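You operate a simulated robot arm through the tools that you are given. There is no shell and no other tool. Be economical: measure what you need, move in short steps, check, and stop when the job is done.

The job below is to be done with a simulated robot arm. You get a single attempt, and the scene is never put back.

JOB
Stand the tart tin on the tan board and press the brown dough flat in it.
Fine: use the wooden tamper, then put it back. Set down upright: wooden tamper.

The check looks at the end state, three seconds after you hand in, the way a careful person would. Anything else that was tipped, shoved, dropped, spilled or broken makes it a failure.

ROBOT AND FRAMES
A 5-joint arm with a two-finger parallel gripper on a trunk, on a base that drives. Base frame: it is fixed to the floor where the robot stands at the start and does not move with it; the origin is under the middle of the robot, x ahead of it, y to its left, z up. Lengths are in mm, angles in degrees, forces in N, time in s.
It reaches about 1134 mm from its shoulder. Its first joint turns from -149.0 to 149.0 degrees. Places, roughly: cookie stamp [-1750, 750, 750]; dark board [-2000, 1250, 1000]; loaf tin (18x11x4 cm) [-1800, 1500, 100]; pale board [-2000, 1500, 1000]; square tin (14x14x4 cm) [-1800, 1600, 100]; tan board [700, 0, 800]; tart [500, 0, 800]. Payload 1.57 kg.
The tool frame sits at the grasp point between the pads (the TCP): z along the fingers, y along the line on which they close. The tips reach 30 mm beyond it. Largest opening 110 mm; finger width 24, thickness 12; the body of the gripper, 48 by 112 mm, starts 78 mm behind the TCP.
Orientation is that of the tool frame in the base frame, as a unit quaternion [x, y, z, w]. With the fingers straight down and closing along the base's y, the tool's x points along the base's -x, its y along +y and its z along -z.

CONTROLS
- The arm moves only by the tool arm_command. Its argument "increments" is a list of rows, each an object (a shift or turn left out is 0, a gripper value left out holds the last) with "xyz": the shift along the base's x, y, z in units of 150 mm (1.0 is 150 mm), a list of three; "rotation": the turn, a rotation vector about the base's x, y, z in units of 90 degrees (1.0 is 90 degrees), a list of three; "hand": the opening in per cent of the stroke, from 0 (shut) to 100 (fully open). In form: [{"xyz": [x, y, z], "rotation": [wx, wy, wz], "hand": hand}, ...]. A call has 1 to 12 rows; each row is the pose to reach, as a shift and turn from the pose commanded when the call began. A call with a number of a shift or a turn outside -1 to 1 is refused whole. Each row takes 0.2 s and may step no farther than 50 mm and 8.6 degrees from the row before; otherwise, or with a gripper value out of range, the whole call is refused. A pose out of reach is approached as far as the arm can. The call stops where the force on the tool passes 40 N (or 10 N more than at its start, if that is more) or the arm is blocked; 0.2 s more then pass. The fingers move at their own pace (about 72 mm/s each) and stop on an object; they squeeze with about 36 N. The grip force told is the motor's: it shows also when the fingers shut on nothing. Time passes only in rows, and 0.2 s behind the last, so rows that repeat a pose let the fingers close. The reply holds the time, the measured pose of the TCP, the force on the tool along the base axes, the opening and the grip force, in the units named above and with some noise, with the torque about the TCP (base axes, N m) and any sound that the robot's microphone picked up.
- Cameras (640 x 400 px; columns grow to the right, rows downward): "scene" is now at [27.1, 177.2, 1754.8]; the picture's right is [0.08, -1.00, 0.00], its down [-0.82, -0.06, -0.57] and it looks along [0.57, 0.04, -0.82] (base axes); focal length 257 px, centre (320, 200). "wrist" rides on the gripper at [70, 16, -141] in the tool frame; the picture's right is [-0.23, 0.97, 0.00], its down [-0.85, -0.20, -0.48] and it looks along [-0.47, -0.11, 0.88] (tool axes); focal length 222 px, centre (320, 200). There is no depth. A picture from a camera that has moved, and an enlarged one, comes with that camera's place and axes in the base frame and with its lens.
- snapshot(camera): a new picture of that camera. No time passes.
- lift_body(by): slides the trunk up (or, below 0, down) by that many mm; the arm and the scene camera ride with it, the base frame stays. It gives what a move gives, with no picture.
- drive_base(legs): drives the robot by 1 to 6 legs, each [ahead, turn to the left] in mm and degrees, along the robot's own axes; the way and the turn of a leg run together, so that a leg with both is an arc; at most 1500 mm and 180 degrees a leg. The arm and the cameras ride along, it lands a little off, and it stops where it bumps. It gives what a move gives.
- turn_head(pan, tilt): turns the head with the scene camera to pan (to the left, within 155 degrees either way) and tilt (down, from -29 to 69), counted from straight ahead of the robot. It gives what a move gives.
- inspect(camera, box): a new picture of the part [left, top, right, bottom] of that camera's present view, enlarged. No time passes.
- finish_job(): hands the job in; it is judged then, once.

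Work in short steps. Places have to be worked out from the pictures, the camera data and where the tool is seen: move nearer, look again, correct. Check each grasp and each placing, and mend what went wrong. You have 120 turns and 82 pictures in all, those below and enlarged ones among them. Open the gripper and draw the arm clear of the work before you hand the job in, unless the task says otherwise; then end with one line.

The tools are called by a JSON object that holds its "op" and its "data". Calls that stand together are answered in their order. arm_command: Moves the arm, as the interface text tells. Its arguments: {"type":"object","properties":{"increments":{"type":"array","items":{"type":"object","properties":{"xyz":{"type":"array","items":{"type":"number"}},"rotation":{"type":"array","items":{"type":"number"}},"hand":{"type":"number"}}}}},"required":["increments"]} The other tools are called the same way: lift_body (by) slides the trunk up or down; drive_base (legs) drives the base; turn_head (pan, tilt) turns the head that bears the scene camera; snapshot (camera) takes a picture; inspect (camera, box) takes an enlarged picture of a part of a camera's view; finish_job () hands the job in.

At the start:

```text
t: 0.0
eef_pos: [764.3, 289.1, 1050.8]
tool_rot: [-0.004, 1.0, 0.001, 0.0]
force: [-0.3, 0.4, 0.0]
moment: [0.02, -0.03, 0.03]
gripper_width: 110.1
finger_force: 0.0
trunk travel left (down, up): [-783.0, 187.0]
robot x, y, heading: [-1.1, 4.6, -0.0]
head pan, tilt: [4.4, 55.1]
```

scene: 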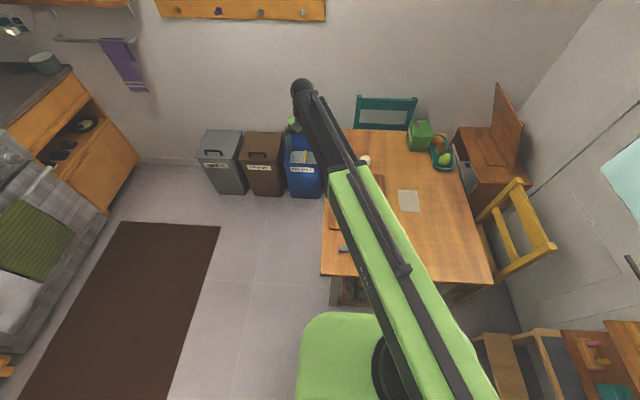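
wrist: 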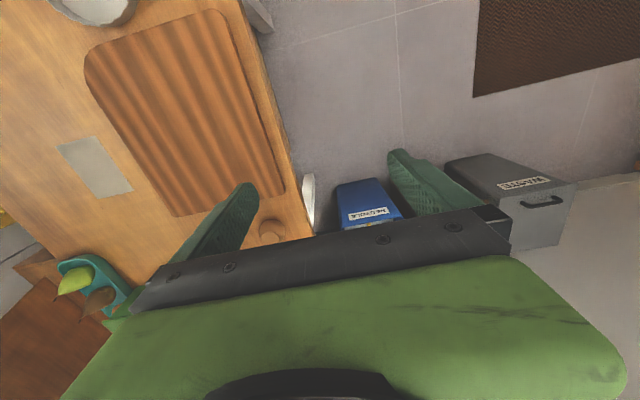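

The wrist view shows a grooved board on the table, a bowl-like tin at top-left and a small wooden thing by the near edge. I enlarge both views.

{"op": "inspect", "data": {"camera": "wrist", "box": [0, 0, 340, 260]}}

{"op": "inspect", "data": {"camera": "scene", "box": [280, 80, 520, 310]}}

```text
1.54 times, centred on (170, 130) of wrist
camera zoom: at [694.3, 303.8, 1191.1], right [0.22, 0.98, 0.0], down [0.86, -0.19, 0.48], along [0.47, -0.1, -0.88], focal length 342 px, centre (551, 308)
```

zoom: 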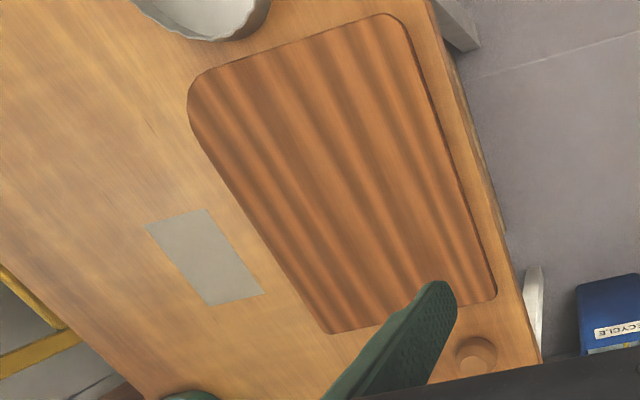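

```text
1.74 times, centred on (400, 195) of scene
camera zoom: at [27.1, 177.2, 1754.8], right [0.08, -1.0, 0.0], down [-0.82, -0.06, -0.57], along [0.57, 0.04, -0.82], focal length 447 px, centre (181, 209)
```

zoom: 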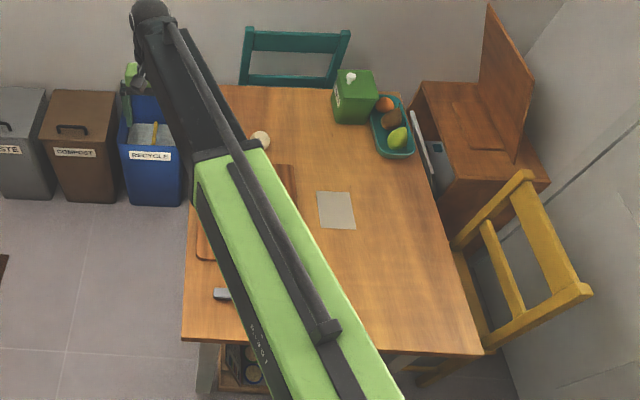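

By triangulation the board is at about [695,70], the tin at about [530,20], and a round wooden thing at about [950,143]. I move the hand back, right and up to see more from the wrist.

{"op": "arm_command", "data": {"increments": [{"xyz": [-0.2, -0.2, 0.12], "hand": 100}, {"xyz": [-0.4, -0.4, 0.24]}, {"xyz": [-0.6, -0.6, 0.36]}, {"xyz": [-0.8, -0.8, 0.48]}, {"xyz": [-1, -1, 0.6]}]}}

{"op": "snapshot", "data": {"camera": "wrist"}}

{"op": "snapshot", "data": {"camera": "scene"}}

```text
t: 1.2
eef_pos: [615.4, 144.9, 1051.5]
tool_rot: [-0.004, 1.0, 0.0, 0.0]
force: [-0.8, 0.2, 0.2]
moment: [-0.01, 0.04, 0.0]
gripper_width: 110.0
finger_force: 0.0
out of reach, approached as far as the arm can: row 1, 2, 3, 4, 5
trunk travel left (down, up): [-783.0, 187.0]
robot x, y, heading: [0.1, 0.8, -0.2]
head pan, tilt: [4.4, 55.1]
```

```text
77 pictures are left
camera wrist: at [545.5, 159.1, 1191.2], right [0.22, 0.98, 0.0], down [0.86, -0.19, 0.48], along [0.47, -0.1, -0.88], focal length 222 px, centre (320, 200)
```

wrist: 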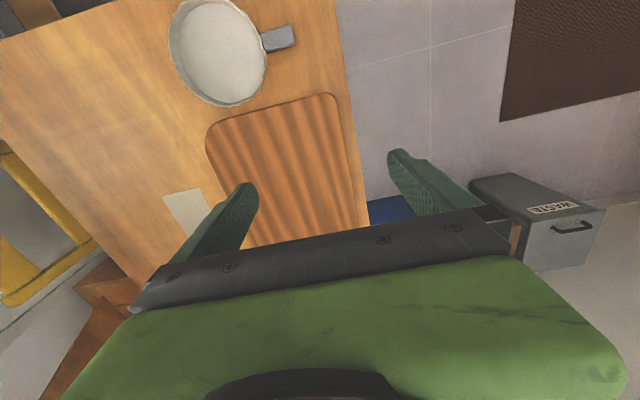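

```text
76 pictures are left
camera scene: at [26.8, 177.0, 1754.8], right [0.08, -1.0, 0.0], down [-0.82, -0.06, -0.57], along [0.57, 0.04, -0.82], focal length 257 px, centre (320, 200)
```

scene: 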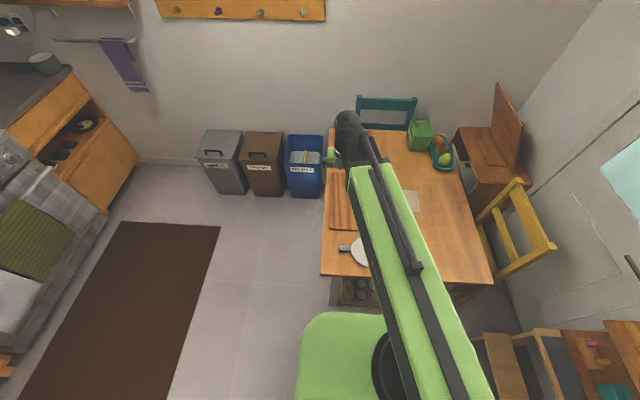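

The tin with a grey handle is clear now; I enlarge it and look for the dough and the tamper.

{"op": "inspect", "data": {"camera": "wrist", "box": [140, 0, 380, 150]}}

{"op": "arm_command", "data": {"increments": [{"xyz": [0, 0.33, 0]}, {"xyz": [0, 0.66, 0]}, {"xyz": [0, 1, 0]}]}}

{"op": "arm_command", "data": {"increments": [{"xyz": [0, 0.33, 0]}, {"xyz": [0, 0.66, 0]}, {"xyz": [0, 1, 0]}]}}

{"op": "arm_command", "data": {"increments": [{"xyz": [0, 0.33, 0]}, {"xyz": [0, 0.66, 0]}, {"xyz": [0, 1, 0]}]}}

{"op": "inspect", "data": {"camera": "scene", "box": [300, 100, 500, 300]}}

```text
2.67 times, centred on (260, 75) of wrist
camera zoom: at [545.5, 159.1, 1191.2], right [0.22, 0.98, 0.0], down [0.86, -0.19, 0.48], along [0.47, -0.1, -0.88], focal length 592 px, centre (480, 533)
```

zoom: 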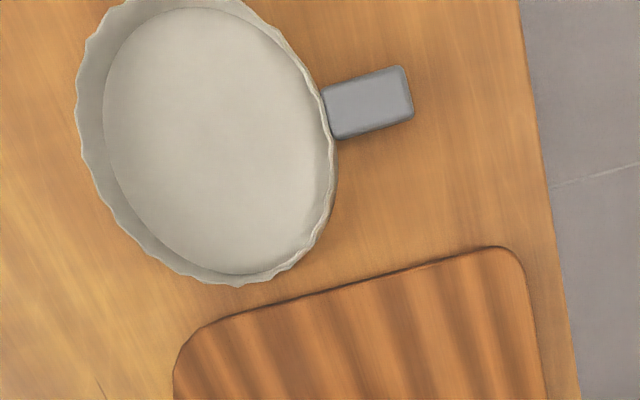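

```text
refused: row 3 steps farther than a row can; nothing moved
```

```text
refused: row 3 steps farther than a row can; nothing moved
```

```text
refused: row 3 steps farther than a row can; nothing moved
```

```text
2.00 times, centred on (400, 200) of scene
camera zoom: at [26.8, 177.0, 1754.8], right [0.08, -1.0, 0.0], down [-0.82, -0.06, -0.57], along [0.57, 0.04, -0.82], focal length 514 px, centre (160, 200)
```

zoom: 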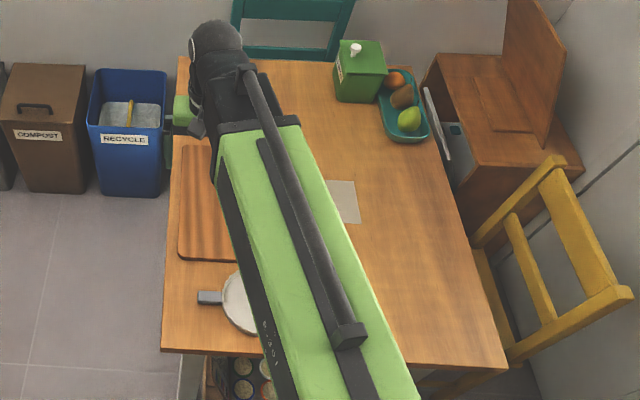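

The tin is empty; the dough must be elsewhere. I swing the arm left so that the table is clear.

{"op": "arm_command", "data": {"increments": [{"xyz": [0, 0.33, 0]}, {"xyz": [0, 0.66, 0]}, {"xyz": [0, 0.99, 0]}]}}

{"op": "arm_command", "data": {"increments": [{"xyz": [0, 0.33, 0]}, {"xyz": [0, 0.66, 0]}, {"xyz": [0, 0.99, 0]}]}}

{"op": "arm_command", "data": {"increments": [{"xyz": [0, 0.33, 0]}, {"xyz": [0, 0.66, 0]}, {"xyz": [0, 0.99, 0]}]}}

{"op": "inspect", "data": {"camera": "scene", "box": [300, 100, 500, 300]}}

```text
t: 2.0
eef_pos: [621.3, 294.7, 1050.4]
tool_rot: [-0.004, 1.0, -0.001, 0.0]
force: [-1.0, -0.5, -0.7]
moment: [0.02, 0.01, 0.01]
gripper_width: 109.9
finger_force: 0.0
out of reach, approached as far as the arm can: row 1, 3
trunk travel left (down, up): [-783.0, 187.0]
robot x, y, heading: [2.6, 3.3, -0.0]
head pan, tilt: [4.4, 55.1]
```

```text
t: 2.8
eef_pos: [615.9, 445.0, 1049.7]
tool_rot: [-0.005, 1.0, 0.001, 0.0]
force: [0.0, -0.4, -0.2]
moment: [0.03, 0.0, -0.01]
gripper_width: 110.1
finger_force: 0.2
trunk travel left (down, up): [-783.0, 187.0]
robot x, y, heading: [-0.8, 1.6, -0.1]
head pan, tilt: [4.4, 55.1]
```

```text
t: 3.6
eef_pos: [617.7, 589.4, 1050.6]
tool_rot: [-0.004, 1.0, 0.0, 0.0]
force: [0.3, -0.3, -0.2]
moment: [-0.06, 0.01, 0.0]
gripper_width: 110.1
finger_force: 0.0
out of reach, approached as far as the arm can: row 3
trunk travel left (down, up): [-783.0, 187.0]
robot x, y, heading: [1.2, -2.0, -0.1]
head pan, tilt: [4.4, 55.1]
```

```text
2.00 times, centred on (400, 200) of scene
camera zoom: at [27.1, 177.7, 1754.7], right [0.08, -1.0, 0.0], down [-0.82, -0.06, -0.57], along [0.57, 0.04, -0.82], focal length 514 px, centre (160, 200)
```

zoom: 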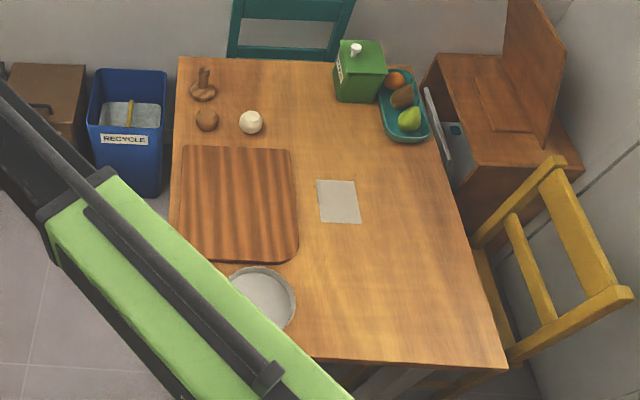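

Now I see a brown ball, a white ball and a wooden disc with a handle beyond the board. I enlarge that corner.

{"op": "inspect", "data": {"camera": "scene", "box": [325, 120, 405, 170]}}

{"op": "inspect", "data": {"camera": "scene", "box": [320, 165, 420, 265]}}

```text
8.00 times, centred on (365, 145) of scene
camera zoom: at [27.1, 177.7, 1754.7], right [0.08, -1.0, 0.0], down [-0.82, -0.06, -0.57], along [0.57, 0.04, -0.82], focal length 2058 px, centre (-40, 640)
```

zoom: 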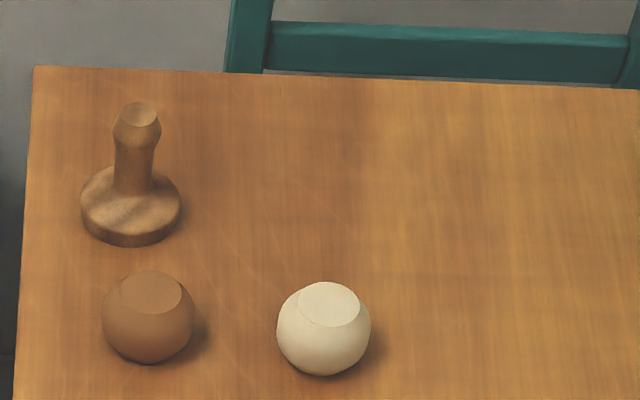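

```text
4.00 times, centred on (370, 215) of scene
camera zoom: at [27.1, 177.7, 1754.7], right [0.08, -1.0, 0.0], down [-0.82, -0.06, -0.57], along [0.57, 0.04, -0.82], focal length 1029 px, centre (120, 140)
```

zoom: 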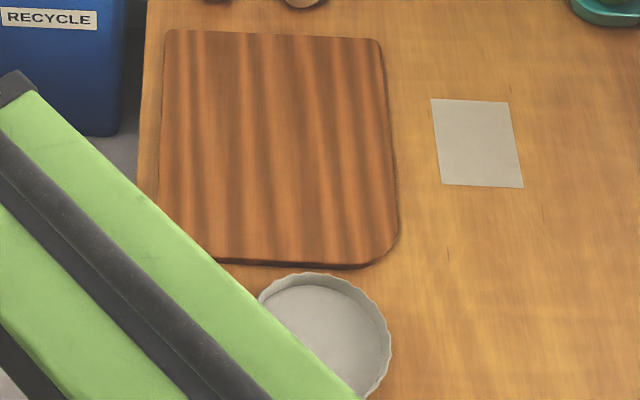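

Brown dough ball is at about [953,122], tamper about [1068,134], board x 569–880, y −80–180, tin centre about [477,0] with its handle at [477,108,~767]. I bring the hand above the handle, turning it so the fingers close along x.

{"op": "arm_command", "data": {"increments": [{"xyz": [-0.1, -0.25, 0], "rotation": [0, 0, -0.09]}, {"xyz": [-0.2, -0.5, 0], "rotation": [0, 0, -0.18]}, {"xyz": [-0.3, -0.75, 0], "rotation": [0, 0, -0.27]}, {"xyz": [-0.4, -1, 0], "rotation": [0, 0, -0.36]}]}}

{"op": "arm_command", "data": {"increments": [{"xyz": [-0.1, -0.25, -0.1], "rotation": [0, 0, -0.09]}, {"xyz": [-0.2, -0.5, -0.2], "rotation": [0, 0, -0.18]}, {"xyz": [-0.3, -0.75, -0.3], "rotation": [0, 0, -0.27]}, {"xyz": [-0.4, -1, -0.4], "rotation": [0, 0, -0.36]}]}}

{"op": "arm_command", "data": {"increments": [{"xyz": [0, -0.25, 0], "rotation": [0, 0, -0.09]}, {"xyz": [0, -0.5, 0], "rotation": [0, 0, -0.18]}, {"xyz": [0, -0.75, 0], "rotation": [0, 0, -0.28]}, {"xyz": [0, -1, 0], "rotation": [0, 0, -0.28]}]}}

{"op": "snapshot", "data": {"camera": "wrist"}}

```text
t: 4.6
eef_pos: [557.3, 438.1, 1049.7]
tool_rot: [0.276, 0.961, 0.0, 0.0]
force: [-0.1, 0.0, -0.1]
moment: [-0.03, 0.04, -0.02]
gripper_width: 110.2
finger_force: 0.1
out of reach, approached as far as the arm can: row 3
trunk travel left (down, up): [-783.0, 187.0]
robot x, y, heading: [-0.6, 0.4, -0.1]
head pan, tilt: [4.4, 55.1]
```

```text
t: 5.6
eef_pos: [496.8, 289.2, 1050.3]
tool_rot: [0.534, 0.846, 0.0, 0.0]
force: [-0.9, 0.1, 0.6]
moment: [0.01, 0.02, 0.0]
gripper_width: 110.0
finger_force: 0.1
out of reach, approached as far as the arm can: row 1, 2, 3, 4
trunk travel left (down, up): [-783.0, 187.0]
robot x, y, heading: [0.1, 4.4, 0.1]
head pan, tilt: [4.4, 55.1]
```

```text
refused: row 3 steps farther than a row can; nothing moved
```

```text
70 pictures are left
camera wrist: at [482.5, 358.5, 1191.4], right [0.98, 0.21, 0.0], down [0.19, -0.86, 0.48], along [0.1, -0.47, -0.88], focal length 222 px, centre (320, 200)
```

wrist: 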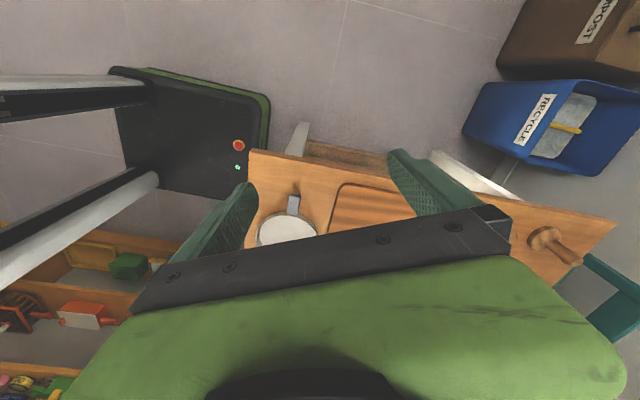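

The z part of my rows was not followed, so height may depend on the trunk. I go over the handle horizontally and test a pure z step.

{"op": "arm_command", "data": {"increments": [{"xyz": [0, -0.25, 0], "rotation": [0, 0, -0.09]}, {"xyz": [0, -0.5, 0], "rotation": [0, 0, -0.18]}, {"xyz": [0, -0.75, 0], "rotation": [0, 0, -0.27]}, {"xyz": [0, -1, 0], "rotation": [0, 0, -0.28]}]}}

{"op": "arm_command", "data": {"increments": [{"xyz": [0, 0, -0.2]}]}}

{"op": "snapshot", "data": {"camera": "wrist"}}

```text
t: 6.6
eef_pos: [550.4, 152.4, 1049.8]
tool_rot: [0.704, 0.71, 0.0, -0.001]
force: [1.0, 0.1, -1.3]
moment: [0.02, 0.0, -0.02]
gripper_width: 110.0
finger_force: 0.1
out of reach, approached as far as the arm can: row 1, 2, 3, 4
trunk travel left (down, up): [-783.0, 187.0]
robot x, y, heading: [1.7, -0.6, -0.3]
head pan, tilt: [4.4, 55.1]
```

```text
t: 7.0
eef_pos: [551.2, 154.6, 1050.7]
tool_rot: [0.704, 0.71, 0.0, 0.0]
force: [0.2, -0.3, -0.3]
moment: [-0.02, 0.02, -0.02]
gripper_width: 110.0
finger_force: 0.0
out of reach, approached as far as the arm can: row 1
trunk travel left (down, up): [-783.0, 187.0]
robot x, y, heading: [-0.3, 2.0, -0.3]
head pan, tilt: [4.4, 55.1]
```

```text
69 pictures are left
camera wrist: at [567.0, 222.2, 1191.1], right [0.98, -0.22, 0.0], down [-0.19, -0.86, 0.48], along [-0.11, -0.47, -0.88], focal length 222 px, centre (320, 200)
```

wrist: 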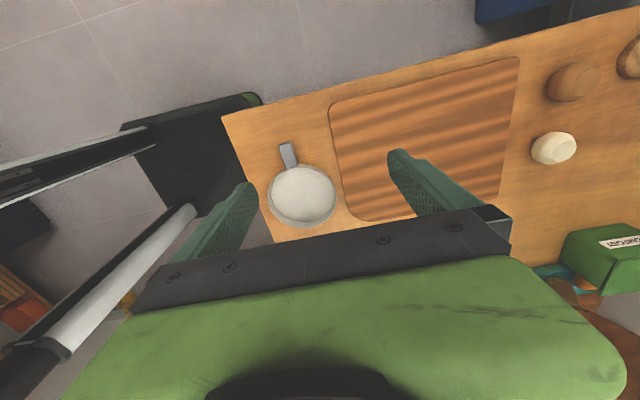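

The arm telescopes with a minimum radius near 570 mm and the height comes from the trunk. The handle is too near, so I look behind before backing up.

{"op": "turn_head", "data": {"pan": 155, "tilt": 55}}

{"op": "snapshot", "data": {"camera": "scene"}}

{"op": "turn_head", "data": {"pan": -155, "tilt": 55}}

{"op": "snapshot", "data": {"camera": "scene"}}

```text
t: 9.3
eef_pos: [551.8, 153.2, 1049.5]
tool_rot: [0.704, 0.71, 0.0, 0.0]
force: [-0.3, 0.0, 0.8]
moment: [-0.03, -0.02, 0.0]
gripper_width: 110.0
finger_force: 0.1
trunk travel left (down, up): [-783.0, 187.0]
robot x, y, heading: [-3.9, -0.4, -0.2]
head pan, tilt: [154.7, 55.0]
```

```text
68 pictures are left
camera scene: at [-110.0, 202.6, 1754.9], right [0.43, 0.9, 0.0], down [0.74, -0.35, -0.57], along [-0.52, 0.25, -0.82], focal length 257 px, centre (320, 200)
```

scene: 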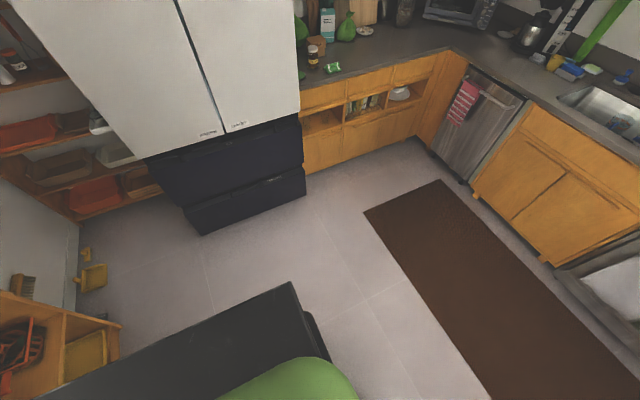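

```text
t: 13.6
eef_pos: [550.9, 153.8, 1050.2]
tool_rot: [0.704, 0.71, 0.0, 0.001]
force: [0.2, 0.2, 0.5]
moment: [-0.01, -0.03, 0.0]
gripper_width: 110.1
finger_force: 0.1
trunk travel left (down, up): [-783.0, 187.0]
robot x, y, heading: [2.5, 3.3, 0.1]
head pan, tilt: [-154.7, 55.0]
```

```text
67 pictures are left
camera scene: at [-110.1, 140.9, 1754.9], right [-0.43, 0.9, 0.0], down [0.74, 0.35, -0.57], along [-0.52, -0.24, -0.82], focal length 257 px, centre (320, 200)
```

scene: 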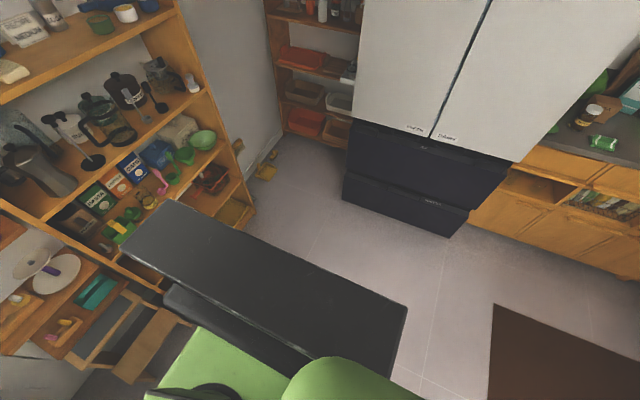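

Free floor behind. I back up 200 mm and restore the head.

{"op": "drive_base", "data": {"legs": [[-200, 0]]}}

{"op": "turn_head", "data": {"pan": 0, "tilt": 50}}

{"op": "arm_command", "data": {"increments": [{"xyz": [0.25, -0.1, 0]}, {"xyz": [0.5, -0.2, 0]}, {"xyz": [0.75, -0.28, 0]}, {"xyz": [0.85, -0.28, 0]}]}}

{"op": "snapshot", "data": {"camera": "wrist"}}

```text
t: 15.1
eef_pos: [349.6, 153.0, 1050.2]
tool_rot: [0.705, 0.709, -0.001, 0.0]
force: [-0.7, 0.2, -0.4]
moment: [0.02, -0.05, -0.01]
gripper_width: 109.9
finger_force: 0.0
trunk travel left (down, up): [-783.0, 187.0]
robot x, y, heading: [-201.7, 0.7, -0.1]
head pan, tilt: [-154.7, 55.0]
```

```text
t: 17.5
eef_pos: [351.1, 153.3, 1050.1]
tool_rot: [0.704, 0.71, 0.0, 0.001]
force: [0.2, 0.1, -0.1]
moment: [0.02, -0.02, -0.02]
gripper_width: 109.7
finger_force: 0.1
trunk travel left (down, up): [-783.0, 187.0]
robot x, y, heading: [-200.0, 5.0, 0.2]
head pan, tilt: [0.0, 50.0]
```

```text
t: 18.5
eef_pos: [479.5, 110.2, 1051.3]
tool_rot: [0.704, 0.71, 0.0, 0.0]
force: [-0.3, -0.2, -0.8]
moment: [0.04, -0.01, 0.01]
gripper_width: 110.1
finger_force: 0.0
trunk travel left (down, up): [-783.0, 187.0]
robot x, y, heading: [-201.1, 1.7, -0.2]
head pan, tilt: [0.0, 50.0]
```

```text
66 pictures are left
camera wrist: at [495.9, 178.7, 1191.1], right [0.98, -0.22, 0.0], down [-0.19, -0.86, 0.48], along [-0.11, -0.47, -0.88], focal length 222 px, centre (320, 200)
```

wrist: 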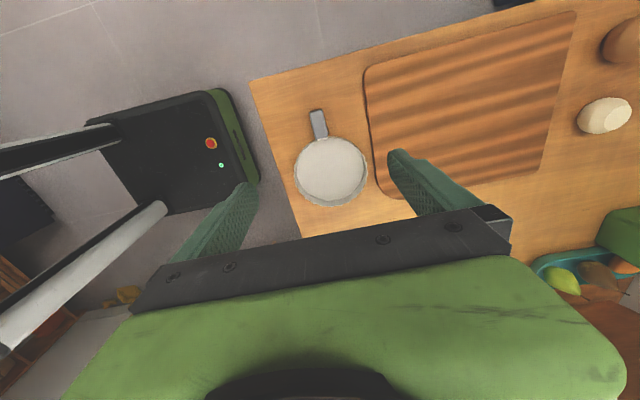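

The handle reads [476,108] again, nearly below the TCP. I lower the trunk 170 mm and look.

{"op": "lift_body", "data": {"by": -170}}

{"op": "snapshot", "data": {"camera": "wrist"}}

{"op": "snapshot", "data": {"camera": "scene"}}

```text
t: 20.5
eef_pos: [480.4, 110.3, 880.7]
tool_rot: [0.704, 0.71, 0.0, 0.0]
force: [-0.5, 0.4, -0.1]
moment: [0.0, 0.03, 0.01]
gripper_width: 110.0
finger_force: 0.1
trunk travel left (down, up): [-613.0, 357.0]
robot x, y, heading: [-199.7, 3.8, -0.0]
head pan, tilt: [0.0, 50.0]
```

```text
65 pictures are left
camera wrist: at [495.6, 178.7, 1021.2], right [0.98, -0.22, 0.0], down [-0.19, -0.86, 0.48], along [-0.11, -0.47, -0.88], focal length 222 px, centre (320, 200)
```

wrist: 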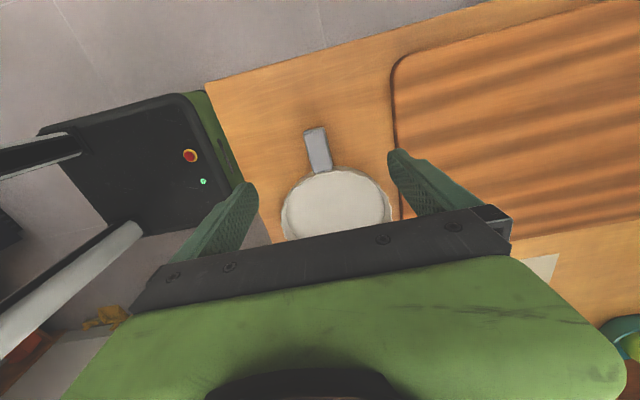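

```text
64 pictures are left
camera scene: at [-168.0, 171.8, 1591.4], right [0.0, -1.0, 0.0], down [-0.77, 0.0, -0.64], along [0.64, 0.0, -0.77], focal length 257 px, centre (320, 200)
```

scene: 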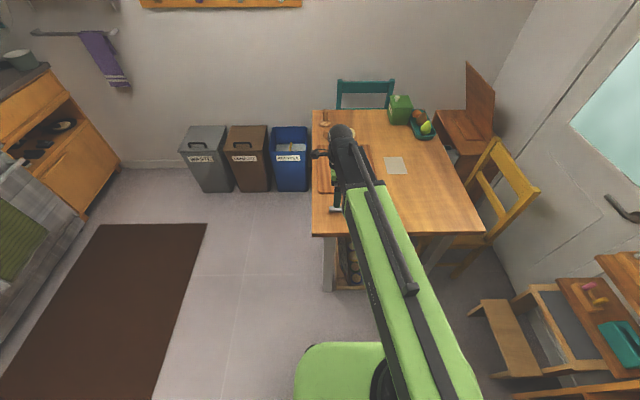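

Triangulation puts the handle centre at [476,107,761], from y 81 to 130, about 24 mm wide. I shift to y≈98, narrow the hand, and lower to 800.

{"op": "arm_command", "data": {"increments": [{"xyz": [-0.027, -0.07, 0], "hand": 65}, {"xyz": [-0.027, -0.07, 0]}]}}

{"op": "lift_body", "data": {"by": -80}}

{"op": "snapshot", "data": {"camera": "wrist"}}

```text
t: 21.1
eef_pos: [475.8, 97.9, 880.7]
tool_rot: [0.705, 0.71, 0.0, 0.0]
force: [0.0, -0.4, -0.7]
moment: [0.0, 0.0, 0.02]
gripper_width: 71.8
finger_force: 0.1
trunk travel left (down, up): [-613.0, 357.0]
robot x, y, heading: [-200.1, 0.8, -0.2]
head pan, tilt: [0.0, 50.0]
```

```text
t: 22.2
eef_pos: [476.4, 99.9, 799.8]
tool_rot: [0.705, 0.71, 0.0, 0.0]
force: [0.8, -0.9, -0.1]
moment: [0.0, 0.02, 0.0]
gripper_width: 71.6
finger_force: 0.0
trunk travel left (down, up): [-533.0, 437.0]
robot x, y, heading: [-197.2, -0.2, -0.5]
head pan, tilt: [0.0, 50.0]
```

```text
63 pictures are left
camera wrist: at [491.9, 167.9, 941.2], right [0.98, -0.22, 0.0], down [-0.19, -0.86, 0.48], along [-0.11, -0.47, -0.88], focal length 222 px, centre (320, 200)
```

wrist: 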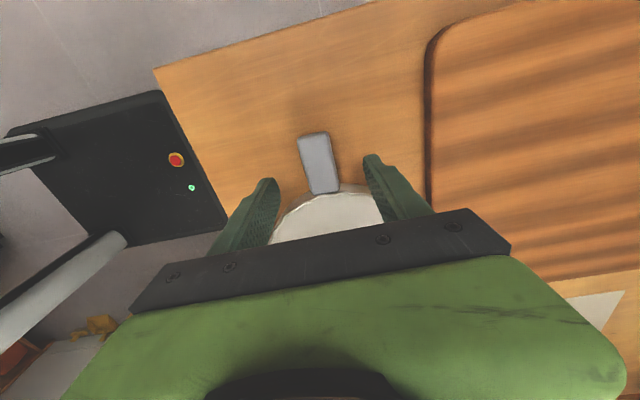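

I enlarge to check finger clearance to the rim.

{"op": "inspect", "data": {"camera": "wrist", "box": [210, 110, 450, 260]}}

```text
2.67 times, centred on (330, 185) of wrist
camera zoom: at [491.9, 167.9, 941.2], right [0.98, -0.22, 0.0], down [-0.19, -0.86, 0.48], along [-0.11, -0.47, -0.88], focal length 592 px, centre (293, 240)
```

zoom: 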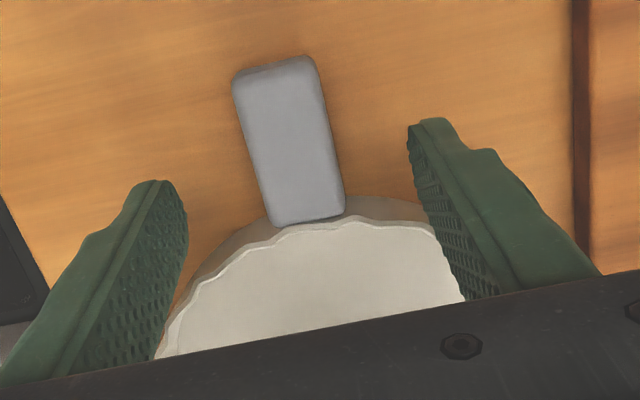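

The rim is near y≈80–85; I move the hand 5 mm outward for clearance and lower gently.

{"op": "arm_command", "data": {"increments": [{"xyz": [0, 0.03, 0]}]}}

{"op": "lift_body", "data": {"by": -12}}

{"op": "lift_body", "data": {"by": -4}}

{"op": "inspect", "data": {"camera": "wrist", "box": [210, 110, 450, 260]}}

```text
t: 22.6
eef_pos: [477.1, 104.3, 800.1]
tool_rot: [0.704, 0.71, -0.001, 0.0]
force: [0.1, -0.6, 0.5]
moment: [0.01, 0.03, 0.0]
gripper_width: 71.5
finger_force: 0.1
trunk travel left (down, up): [-533.0, 437.0]
robot x, y, heading: [-201.3, 3.7, -0.1]
head pan, tilt: [0.0, 50.0]
```

```text
t: 23.2
eef_pos: [475.7, 103.9, 788.4]
tool_rot: [0.704, 0.71, 0.001, -0.001]
force: [-0.8, 0.2, -0.8]
moment: [0.0, -0.01, 0.03]
gripper_width: 71.3
finger_force: 0.1
trunk travel left (down, up): [-521.0, 449.0]
robot x, y, heading: [-199.5, 5.1, -0.2]
head pan, tilt: [0.0, 50.0]
```

```text
t: 23.8
eef_pos: [476.7, 103.4, 783.2]
tool_rot: [0.705, 0.709, 0.0, 0.0]
force: [0.0, 0.8, 0.1]
moment: [-0.01, 0.01, 0.0]
gripper_width: 71.2
finger_force: 0.0
trunk travel left (down, up): [-517.0, 453.0]
robot x, y, heading: [-199.9, 3.1, 0.1]
head pan, tilt: [0.0, 50.0]
```

```text
2.67 times, centred on (330, 185) of wrist
camera zoom: at [492.1, 172.5, 925.1], right [0.98, -0.22, 0.0], down [-0.19, -0.86, 0.48], along [-0.11, -0.47, -0.88], focal length 592 px, centre (293, 240)
```

zoom: 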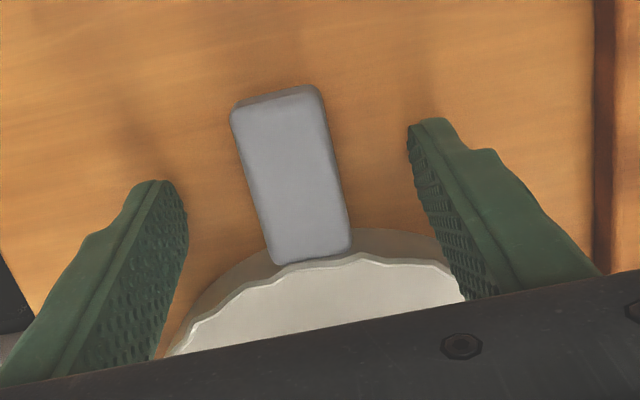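

No contact yet with tips at about 753. I keep lowering in small steps until the tips feel the table.

{"op": "lift_body", "data": {"by": -4}}

{"op": "lift_body", "data": {"by": -3}}

```text
t: 24.3
eef_pos: [476.1, 103.1, 780.6]
tool_rot: [0.705, 0.709, 0.0, 0.0]
force: [0.2, 0.4, 0.4]
moment: [0.01, -0.03, 0.01]
gripper_width: 71.3
finger_force: 0.0
trunk travel left (down, up): [-513.0, 457.0]
robot x, y, heading: [-200.6, -0.1, -0.2]
head pan, tilt: [0.0, 50.0]
```

```text
t: 24.8
eef_pos: [475.4, 104.3, 781.8]
tool_rot: [0.705, 0.709, 0.0, 0.0]
force: [-1.3, 0.3, 28.3]
moment: [0.01, 0.35, -0.1]
gripper_width: 68.4
finger_force: 0.0
trunk travel left (down, up): [-511.0, 459.0]
robot x, y, heading: [-203.0, -1.0, -0.1]
head pan, tilt: [0.0, 50.0]
stopped: the force on the tool passed its limit at 45 N (the readings are from after the stop); the commanded pose is now the measured one
```

The tips touched the table at TCP ≈780, so the table top is ≈750. I raise 2.5 mm and close on the handle.

{"op": "lift_body", "data": {"by": 2.5}}

{"op": "arm_command", "data": {"increments": [{"hand": 40}, {"hand": 15}, {"hand": 5}, {"hand": 5}, {"hand": 5}]}}

{"op": "inspect", "data": {"camera": "wrist", "box": [210, 110, 450, 260]}}

```text
t: 25.3
eef_pos: [476.5, 103.2, 781.1]
tool_rot: [0.705, 0.709, -0.001, 0.0]
force: [0.1, -0.1, -0.2]
moment: [0.0, 0.01, -0.03]
gripper_width: 71.3
finger_force: 0.0
trunk travel left (down, up): [-514.0, 456.0]
robot x, y, heading: [-197.6, 1.1, -0.2]
head pan, tilt: [0.0, 50.0]
```

```text
t: 26.5
eef_pos: [475.8, 104.0, 780.6]
tool_rot: [0.705, 0.71, -0.001, -0.001]
force: [1.4, -0.5, 0.0]
moment: [-0.02, -0.02, 0.06]
gripper_width: 25.6
finger_force: 36.1
trunk travel left (down, up): [-514.0, 456.0]
robot x, y, heading: [-199.7, 1.3, 0.0]
head pan, tilt: [0.0, 50.0]
```

```text
2.67 times, centred on (330, 185) of wrist
camera zoom: at [492.3, 172.6, 921.7], right [0.98, -0.22, 0.0], down [-0.19, -0.86, 0.48], along [-0.11, -0.47, -0.88], focal length 592 px, centre (293, 240)
```

zoom: 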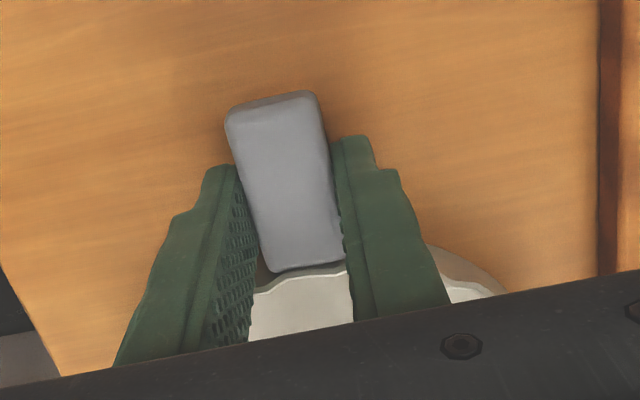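

Gripped the handle at 25.6 mm wide with 36 N. I lift a bit and check for droop.

{"op": "lift_body", "data": {"by": 15}}

{"op": "inspect", "data": {"camera": "wrist", "box": [210, 110, 450, 260]}}

```text
t: 27.1
eef_pos: [476.3, 103.1, 795.5]
tool_rot: [0.705, 0.71, -0.001, -0.001]
force: [0.8, -0.4, 0.8]
moment: [-0.04, 0.09, 0.04]
gripper_width: 25.8
finger_force: 11.4
trunk travel left (down, up): [-529.0, 441.0]
robot x, y, heading: [-199.9, -1.0, -0.0]
head pan, tilt: [0.0, 50.0]
```

```text
2.67 times, centred on (330, 185) of wrist
camera zoom: at [492.2, 172.6, 936.8], right [0.98, -0.22, 0.0], down [-0.19, -0.86, 0.48], along [-0.11, -0.47, -0.88], focal length 592 px, centre (293, 240)
```

zoom: 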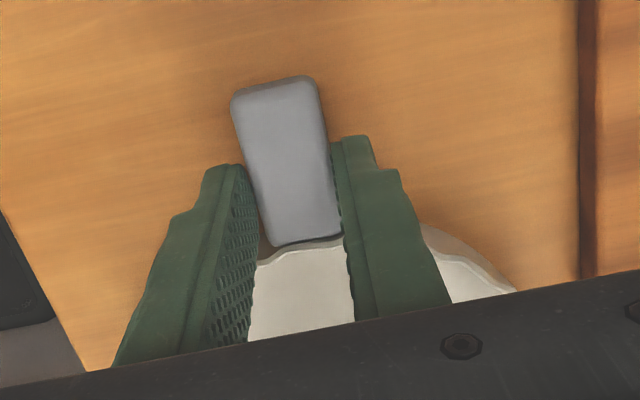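

The handle stayed at its place on the table, so it slid out of the tips. I take a reading to see if anything is still held.

{"op": "arm_command", "data": {"increments": [{"hand": 5}, {"hand": 5}]}}

{"op": "snapshot", "data": {"camera": "scene"}}

```text
t: 27.7
eef_pos: [476.3, 103.5, 796.2]
tool_rot: [0.704, 0.71, -0.001, 0.0]
force: [0.3, -0.7, 1.0]
moment: [-0.13, -0.02, 0.07]
gripper_width: 25.6
finger_force: 36.7
trunk travel left (down, up): [-529.0, 441.0]
robot x, y, heading: [-205.0, 4.0, 0.1]
head pan, tilt: [0.0, 50.0]
```

```text
58 pictures are left
camera scene: at [-168.1, 171.8, 1507.0], right [0.0, -1.0, 0.0], down [-0.77, 0.0, -0.64], along [0.64, 0.0, -0.77], focal length 257 px, centre (320, 200)
```

scene: 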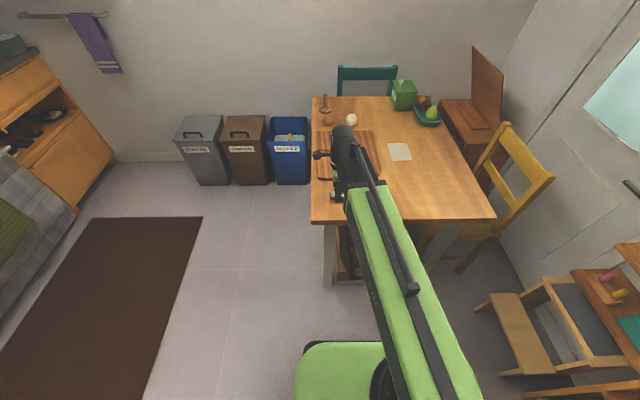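

It still squeezes something 25.6 mm wide, so the handle is taller than I thought. One more look.

{"op": "inspect", "data": {"camera": "wrist", "box": [210, 110, 450, 260]}}

```text
2.67 times, centred on (330, 185) of wrist
camera zoom: at [492.2, 172.6, 936.8], right [0.98, -0.22, 0.0], down [-0.19, -0.86, 0.48], along [-0.11, -0.47, -0.88], focal length 592 px, centre (293, 240)
```

zoom: 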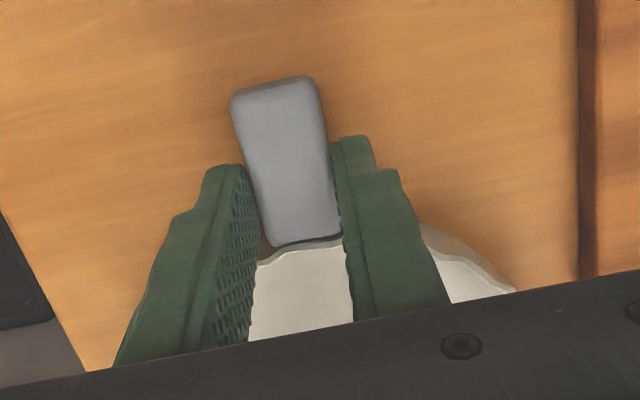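

I lower back to 781 (opened), re-squeeze longer, and lift slowly in small steps watching the force.

{"op": "arm_command", "data": {"increments": [{"hand": 40}, {"hand": 40}]}}

{"op": "lift_body", "data": {"by": -15}}

{"op": "arm_command", "data": {"increments": [{"hand": 0}, {"hand": 0}, {"hand": 0}, {"hand": 0}, {"hand": 0}, {"hand": 0}]}}

{"op": "lift_body", "data": {"by": 4}}

{"op": "lift_body", "data": {"by": 4}}

{"op": "inspect", "data": {"camera": "wrist", "box": [210, 110, 450, 260]}}

```text
t: 28.3
eef_pos: [476.8, 104.0, 794.9]
tool_rot: [0.705, 0.71, 0.0, -0.001]
force: [-0.9, 0.1, 0.3]
moment: [0.01, 0.0, 0.0]
gripper_width: 43.9
finger_force: 0.1
trunk travel left (down, up): [-529.0, 441.0]
robot x, y, heading: [-202.8, 3.9, -0.3]
head pan, tilt: [0.0, 50.0]
```

```text
t: 28.9
eef_pos: [477.1, 103.6, 781.9]
tool_rot: [0.704, 0.71, 0.0, -0.001]
force: [0.3, -0.3, -0.8]
moment: [-0.01, 0.01, 0.01]
gripper_width: 44.0
finger_force: 0.0
trunk travel left (down, up): [-514.0, 456.0]
robot x, y, heading: [-201.0, -0.7, -0.3]
head pan, tilt: [0.0, 50.0]
```

```text
t: 30.3
eef_pos: [475.6, 103.1, 780.8]
tool_rot: [0.705, 0.71, 0.0, -0.001]
force: [-0.2, -0.2, 1.0]
moment: [-0.03, -0.02, 0.07]
gripper_width: 25.4
finger_force: 36.1
trunk travel left (down, up): [-514.0, 456.0]
robot x, y, heading: [-202.7, 2.1, 0.1]
head pan, tilt: [0.0, 50.0]
```

```text
t: 30.9
eef_pos: [476.5, 104.1, 785.3]
tool_rot: [0.705, 0.709, -0.001, -0.001]
force: [0.0, -0.5, -0.8]
moment: [0.16, 0.04, -0.03]
gripper_width: 25.3
finger_force: 36.2
trunk travel left (down, up): [-518.0, 452.0]
robot x, y, heading: [-198.5, 2.0, -0.2]
head pan, tilt: [0.0, 50.0]
```

```text
t: 31.4
eef_pos: [476.1, 104.2, 788.7]
tool_rot: [0.705, 0.709, 0.0, 0.0]
force: [-0.9, 0.1, -1.4]
moment: [0.11, 0.01, 0.0]
gripper_width: 25.5
finger_force: 35.7
trunk travel left (down, up): [-522.0, 448.0]
robot x, y, heading: [-202.4, 3.2, -0.1]
head pan, tilt: [0.0, 50.0]
```

```text
2.67 times, centred on (330, 185) of wrist
camera zoom: at [492.3, 172.6, 929.6], right [0.98, -0.22, 0.0], down [-0.19, -0.86, 0.48], along [-0.11, -0.47, -0.88], focal length 592 px, centre (293, 240)
```

zoom: 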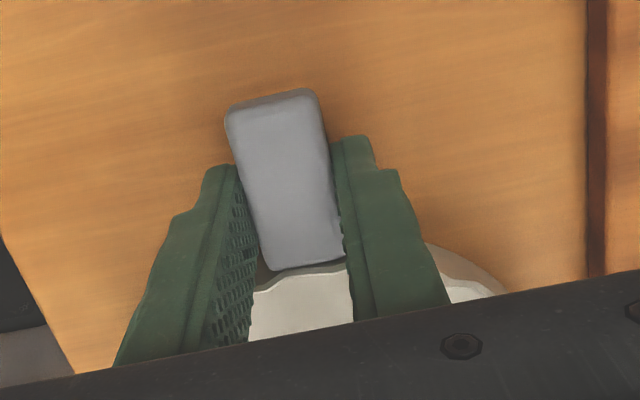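

Held now: the handle moves with the hand. Continue lifting slowly.

{"op": "lift_body", "data": {"by": 5}}

{"op": "lift_body", "data": {"by": 5}}

{"op": "lift_body", "data": {"by": 5}}

{"op": "lift_body", "data": {"by": 5}}

{"op": "lift_body", "data": {"by": 5}}

{"op": "lift_body", "data": {"by": 5}}

{"op": "snapshot", "data": {"camera": "wrist"}}

```text
t: 31.9
eef_pos: [476.9, 104.2, 793.1]
tool_rot: [0.705, 0.71, 0.0, -0.001]
force: [0.5, -0.4, -2.1]
moment: [0.18, 0.02, 0.02]
gripper_width: 25.4
finger_force: 36.0
trunk travel left (down, up): [-527.0, 443.0]
robot x, y, heading: [-197.5, -1.8, -0.3]
head pan, tilt: [0.0, 50.0]
```

```text
t: 32.5
eef_pos: [475.9, 103.7, 799.5]
tool_rot: [0.705, 0.71, 0.0, 0.0]
force: [0.2, -0.4, -2.3]
moment: [0.14, 0.01, -0.01]
gripper_width: 25.3
finger_force: 35.4
trunk travel left (down, up): [-532.0, 438.0]
robot x, y, heading: [-196.8, 1.4, -0.1]
head pan, tilt: [0.0, 50.0]
```

```text
t: 33.0
eef_pos: [475.8, 103.4, 803.7]
tool_rot: [0.705, 0.71, -0.001, 0.0]
force: [1.1, -0.4, -1.8]
moment: [0.21, -0.01, 0.0]
gripper_width: 25.2
finger_force: 36.0
trunk travel left (down, up): [-537.0, 433.0]
robot x, y, heading: [-199.1, 5.1, -0.2]
head pan, tilt: [0.0, 50.0]
```

```text
t: 33.5
eef_pos: [476.9, 103.9, 809.0]
tool_rot: [0.705, 0.709, 0.0, 0.0]
force: [0.5, 0.2, -2.3]
moment: [0.1, 0.0, -0.01]
gripper_width: 25.6
finger_force: 35.9
trunk travel left (down, up): [-542.0, 428.0]
robot x, y, heading: [-195.9, 4.3, -0.2]
head pan, tilt: [0.0, 50.0]
```

```text
t: 34.1
eef_pos: [476.6, 104.6, 814.0]
tool_rot: [0.705, 0.71, -0.001, -0.001]
force: [-0.3, 0.8, -2.2]
moment: [0.14, -0.01, -0.01]
gripper_width: 25.3
finger_force: 36.3
trunk travel left (down, up): [-547.0, 423.0]
robot x, y, heading: [-203.6, 4.0, -0.3]
head pan, tilt: [0.0, 50.0]
```

```text
t: 34.6
eef_pos: [476.8, 104.0, 817.8]
tool_rot: [0.705, 0.709, -0.001, 0.0]
force: [0.3, 0.0, -1.0]
moment: [0.15, 0.02, 0.0]
gripper_width: 25.4
finger_force: 35.8
trunk travel left (down, up): [-552.0, 418.0]
robot x, y, heading: [-196.3, 3.1, -0.2]
head pan, tilt: [0.0, 50.0]
```

```text
55 pictures are left
camera wrist: at [492.3, 172.6, 959.6], right [0.98, -0.22, 0.0], down [-0.19, -0.86, 0.48], along [-0.11, -0.47, -0.88], focal length 222 px, centre (320, 200)
```

wrist: 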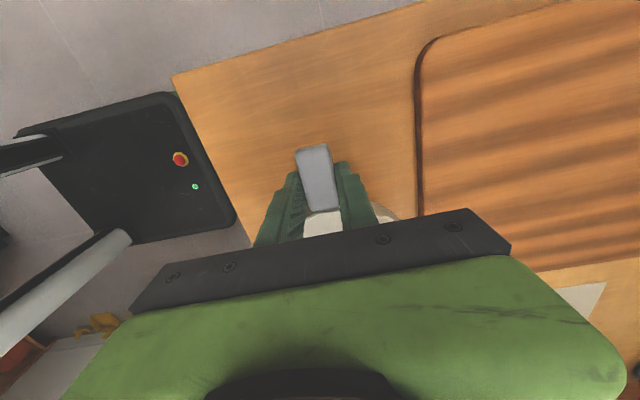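

The tin is fully lifted (about 2 N, 0.15 Nm). I raise 20 mm more and carry it gently over the board.

{"op": "lift_body", "data": {"by": 8}}

{"op": "lift_body", "data": {"by": 8}}

{"op": "arm_command", "data": {"increments": [{"xyz": [0.05, 0, 0]}, {"xyz": [0.12, 0.02, 0]}, {"xyz": [0.2, 0.04, 0]}, {"xyz": [0.3, 0.06, 0]}, {"xyz": [0.4, 0.08, 0]}, {"xyz": [0.5, 0.1, 0]}, {"xyz": [0.6, 0.12, 0]}, {"xyz": [0.7, 0.14, 0]}, {"xyz": [0.8, 0.16, 0]}, {"xyz": [0.9, 0.18, 0]}, {"xyz": [0.96, 0.2, 0]}, {"xyz": [1, 0.2, 0]}]}}

{"op": "arm_command", "data": {"increments": [{"xyz": [0.05, 0, 0]}, {"xyz": [0.12, 0, 0]}, {"xyz": [0.2, 0, 0]}, {"xyz": [0.3, 0, 0]}, {"xyz": [0.4, 0, 0]}, {"xyz": [0.48, 0, 0]}, {"xyz": [0.53, 0, 0]}]}}

{"op": "snapshot", "data": {"camera": "wrist"}}

{"op": "inspect", "data": {"camera": "scene", "box": [290, 90, 450, 240]}}

```text
t: 35.2
eef_pos: [475.9, 104.0, 826.9]
tool_rot: [0.705, 0.709, 0.0, 0.0]
force: [1.1, 0.4, -2.8]
moment: [0.14, -0.05, 0.0]
gripper_width: 25.5
finger_force: 35.4
trunk travel left (down, up): [-560.0, 410.0]
robot x, y, heading: [-201.7, 2.1, 0.3]
head pan, tilt: [0.0, 50.0]
```

```text
t: 35.8
eef_pos: [476.1, 103.9, 835.3]
tool_rot: [0.705, 0.709, 0.0, -0.001]
force: [-0.1, 0.5, -1.3]
moment: [0.15, 0.0, -0.01]
gripper_width: 25.4
finger_force: 36.3
trunk travel left (down, up): [-568.0, 402.0]
robot x, y, heading: [-197.3, 3.3, -0.2]
head pan, tilt: [0.0, 50.0]
```

```text
t: 38.4
eef_pos: [626.0, 134.4, 833.6]
tool_rot: [0.705, 0.709, -0.001, -0.001]
force: [-0.8, 0.8, -1.4]
moment: [0.15, -0.02, -0.04]
gripper_width: 25.2
finger_force: 35.6
trunk travel left (down, up): [-568.0, 402.0]
robot x, y, heading: [-202.3, 0.5, 0.0]
head pan, tilt: [0.0, 50.0]
```

```text
t: 40.0
eef_pos: [706.4, 133.4, 834.2]
tool_rot: [0.705, 0.709, -0.001, -0.001]
force: [0.0, 0.4, -2.0]
moment: [0.14, -0.01, -0.02]
gripper_width: 25.1
finger_force: 36.1
trunk travel left (down, up): [-568.0, 402.0]
robot x, y, heading: [-199.1, -0.8, -0.4]
head pan, tilt: [0.0, 50.0]
```

```text
54 pictures are left
camera wrist: at [722.7, 201.4, 975.5], right [0.98, -0.22, 0.0], down [-0.19, -0.86, 0.48], along [-0.11, -0.47, -0.88], focal length 222 px, centre (320, 200)
```

wrist: 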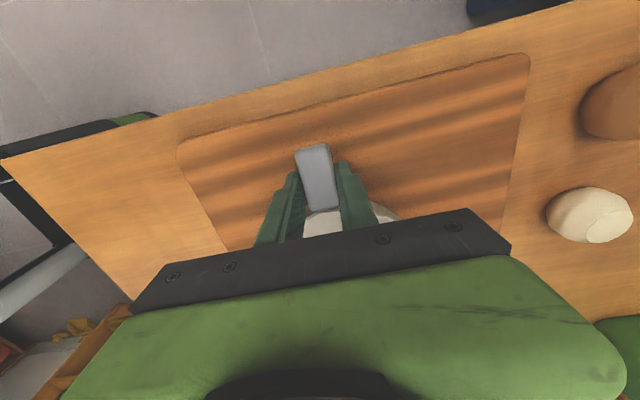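

```text
2.67 times, centred on (370, 165) of scene
camera zoom: at [-167.6, 171.8, 1545.9], right [0.0, -1.0, 0.0], down [-0.77, 0.0, -0.64], along [0.64, 0.0, -0.77], focal length 686 px, centre (187, 293)
```

zoom: 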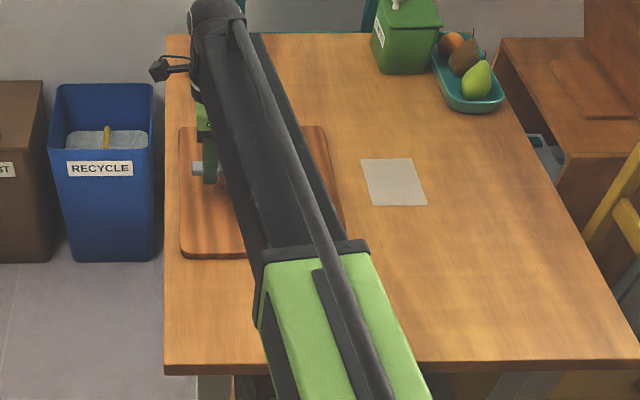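

The tin is over the board. I lower it gently and watch for contact.

{"op": "lift_body", "data": {"by": -22}}

{"op": "lift_body", "data": {"by": -4}}

{"op": "lift_body", "data": {"by": -3}}

{"op": "lift_body", "data": {"by": -3}}

```text
t: 40.6
eef_pos: [706.4, 132.7, 812.7]
tool_rot: [0.705, 0.709, 0.0, 0.0]
force: [0.3, 0.1, -2.0]
moment: [0.18, -0.03, 0.0]
gripper_width: 25.4
finger_force: 35.6
trunk travel left (down, up): [-546.0, 424.0]
robot x, y, heading: [-199.1, 2.5, -0.3]
head pan, tilt: [0.0, 50.0]
```

```text
t: 41.2
eef_pos: [706.3, 132.2, 808.1]
tool_rot: [0.704, 0.71, -0.001, 0.0]
force: [0.0, -0.2, -2.3]
moment: [0.17, -0.01, 0.0]
gripper_width: 25.3
finger_force: 35.7
trunk travel left (down, up): [-542.0, 428.0]
robot x, y, heading: [-200.4, 1.7, -0.2]
head pan, tilt: [0.0, 50.0]
```

```text
t: 41.7
eef_pos: [706.7, 132.9, 805.7]
tool_rot: [0.704, 0.71, 0.0, -0.001]
force: [0.5, 0.4, -2.1]
moment: [0.15, 0.03, -0.01]
gripper_width: 25.5
finger_force: 36.0
trunk travel left (down, up): [-539.0, 431.0]
robot x, y, heading: [-201.9, 0.3, 0.0]
head pan, tilt: [0.0, 50.0]
```

```text
t: 42.2
eef_pos: [707.3, 133.0, 802.5]
tool_rot: [0.705, 0.709, -0.001, 0.0]
force: [0.2, -0.2, -1.9]
moment: [0.15, 0.01, 0.01]
gripper_width: 25.0
finger_force: 36.1
trunk travel left (down, up): [-536.0, 434.0]
robot x, y, heading: [-198.7, 2.4, -0.1]
head pan, tilt: [0.0, 50.0]
```

Still carrying the full weight at 802.5; further 2 mm steps.

{"op": "lift_body", "data": {"by": -2}}

{"op": "lift_body", "data": {"by": -2}}

{"op": "lift_body", "data": {"by": -2}}

{"op": "lift_body", "data": {"by": -2}}

```text
t: 42.7
eef_pos: [706.0, 132.7, 799.5]
tool_rot: [0.705, 0.71, 0.0, -0.001]
force: [-0.4, -0.2, -3.1]
moment: [0.15, -0.01, 0.01]
gripper_width: 25.4
finger_force: 35.9
trunk travel left (down, up): [-534.0, 436.0]
robot x, y, heading: [-198.6, 0.8, -0.2]
head pan, tilt: [0.0, 50.0]
```

```text
t: 43.3
eef_pos: [706.4, 133.1, 797.7]
tool_rot: [0.705, 0.71, 0.0, -0.001]
force: [0.3, 0.1, -1.8]
moment: [0.17, 0.0, 0.0]
gripper_width: 25.4
finger_force: 35.7
trunk travel left (down, up): [-532.0, 438.0]
robot x, y, heading: [-200.8, -0.3, -0.2]
head pan, tilt: [0.0, 50.0]
```

```text
t: 43.8
eef_pos: [706.3, 133.3, 797.2]
tool_rot: [0.704, 0.71, 0.001, 0.0]
force: [0.4, 0.4, 3.4]
moment: [-0.76, -0.07, 0.14]
gripper_width: 25.5
finger_force: 36.5
trunk travel left (down, up): [-530.0, 440.0]
robot x, y, heading: [-198.5, 1.4, 0.0]
head pan, tilt: [0.0, 50.0]
```

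```text
t: 44.3
eef_pos: [707.5, 132.5, 795.2]
tool_rot: [0.705, 0.71, 0.0, 0.001]
force: [8.4, 1.1, 21.1]
moment: [-0.42, -0.15, 0.17]
gripper_width: 25.9
finger_force: 35.4
trunk travel left (down, up): [-528.0, 442.0]
robot x, y, heading: [-199.0, -1.7, -0.3]
head pan, tilt: [0.0, 50.0]
```

Contact: board top ≈ 766. I raise 1.5 mm, open and rise clear.

{"op": "lift_body", "data": {"by": 1.5}}

{"op": "arm_command", "data": {"increments": [{"hand": 40}, {"hand": 55}, {"hand": 55}]}}

{"op": "lift_body", "data": {"by": 150}}

{"op": "snapshot", "data": {"camera": "wrist"}}

```text
t: 44.8
eef_pos: [706.3, 132.5, 795.7]
tool_rot: [0.705, 0.709, 0.0, -0.001]
force: [1.5, 0.6, 4.9]
moment: [0.02, -0.15, 0.06]
gripper_width: 25.6
finger_force: 35.9
trunk travel left (down, up): [-529.0, 441.0]
robot x, y, heading: [-202.0, 2.2, -0.1]
head pan, tilt: [0.0, 50.0]
```

```text
t: 45.6
eef_pos: [705.7, 133.2, 796.3]
tool_rot: [0.705, 0.71, -0.001, -0.001]
force: [0.3, 0.3, 0.9]
moment: [0.0, 0.02, -0.01]
gripper_width: 60.1
finger_force: 0.1
trunk travel left (down, up): [-529.0, 441.0]
robot x, y, heading: [-202.1, -1.5, 0.1]
head pan, tilt: [0.0, 50.0]
```

```text
t: 47.4
eef_pos: [706.1, 132.8, 946.8]
tool_rot: [0.705, 0.709, 0.0, 0.0]
force: [-0.7, 1.1, -0.2]
moment: [0.01, 0.01, -0.02]
gripper_width: 60.7
finger_force: 0.0
trunk travel left (down, up): [-679.0, 291.0]
robot x, y, heading: [-198.2, -0.2, -0.1]
head pan, tilt: [0.0, 50.0]
```

```text
52 pictures are left
camera wrist: at [722.4, 201.4, 1087.1], right [0.98, -0.22, 0.0], down [-0.19, -0.86, 0.48], along [-0.11, -0.47, -0.88], focal length 222 px, centre (320, 200)
```

wrist: 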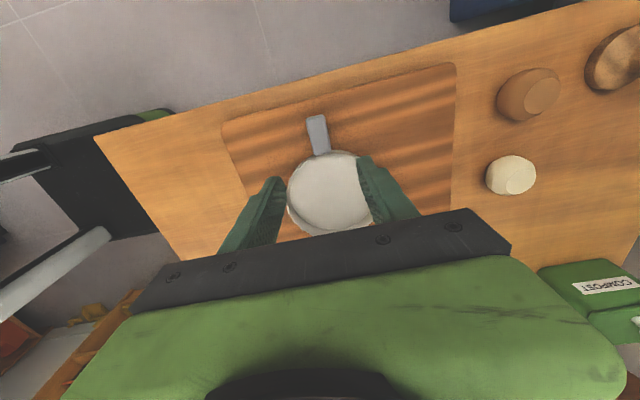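

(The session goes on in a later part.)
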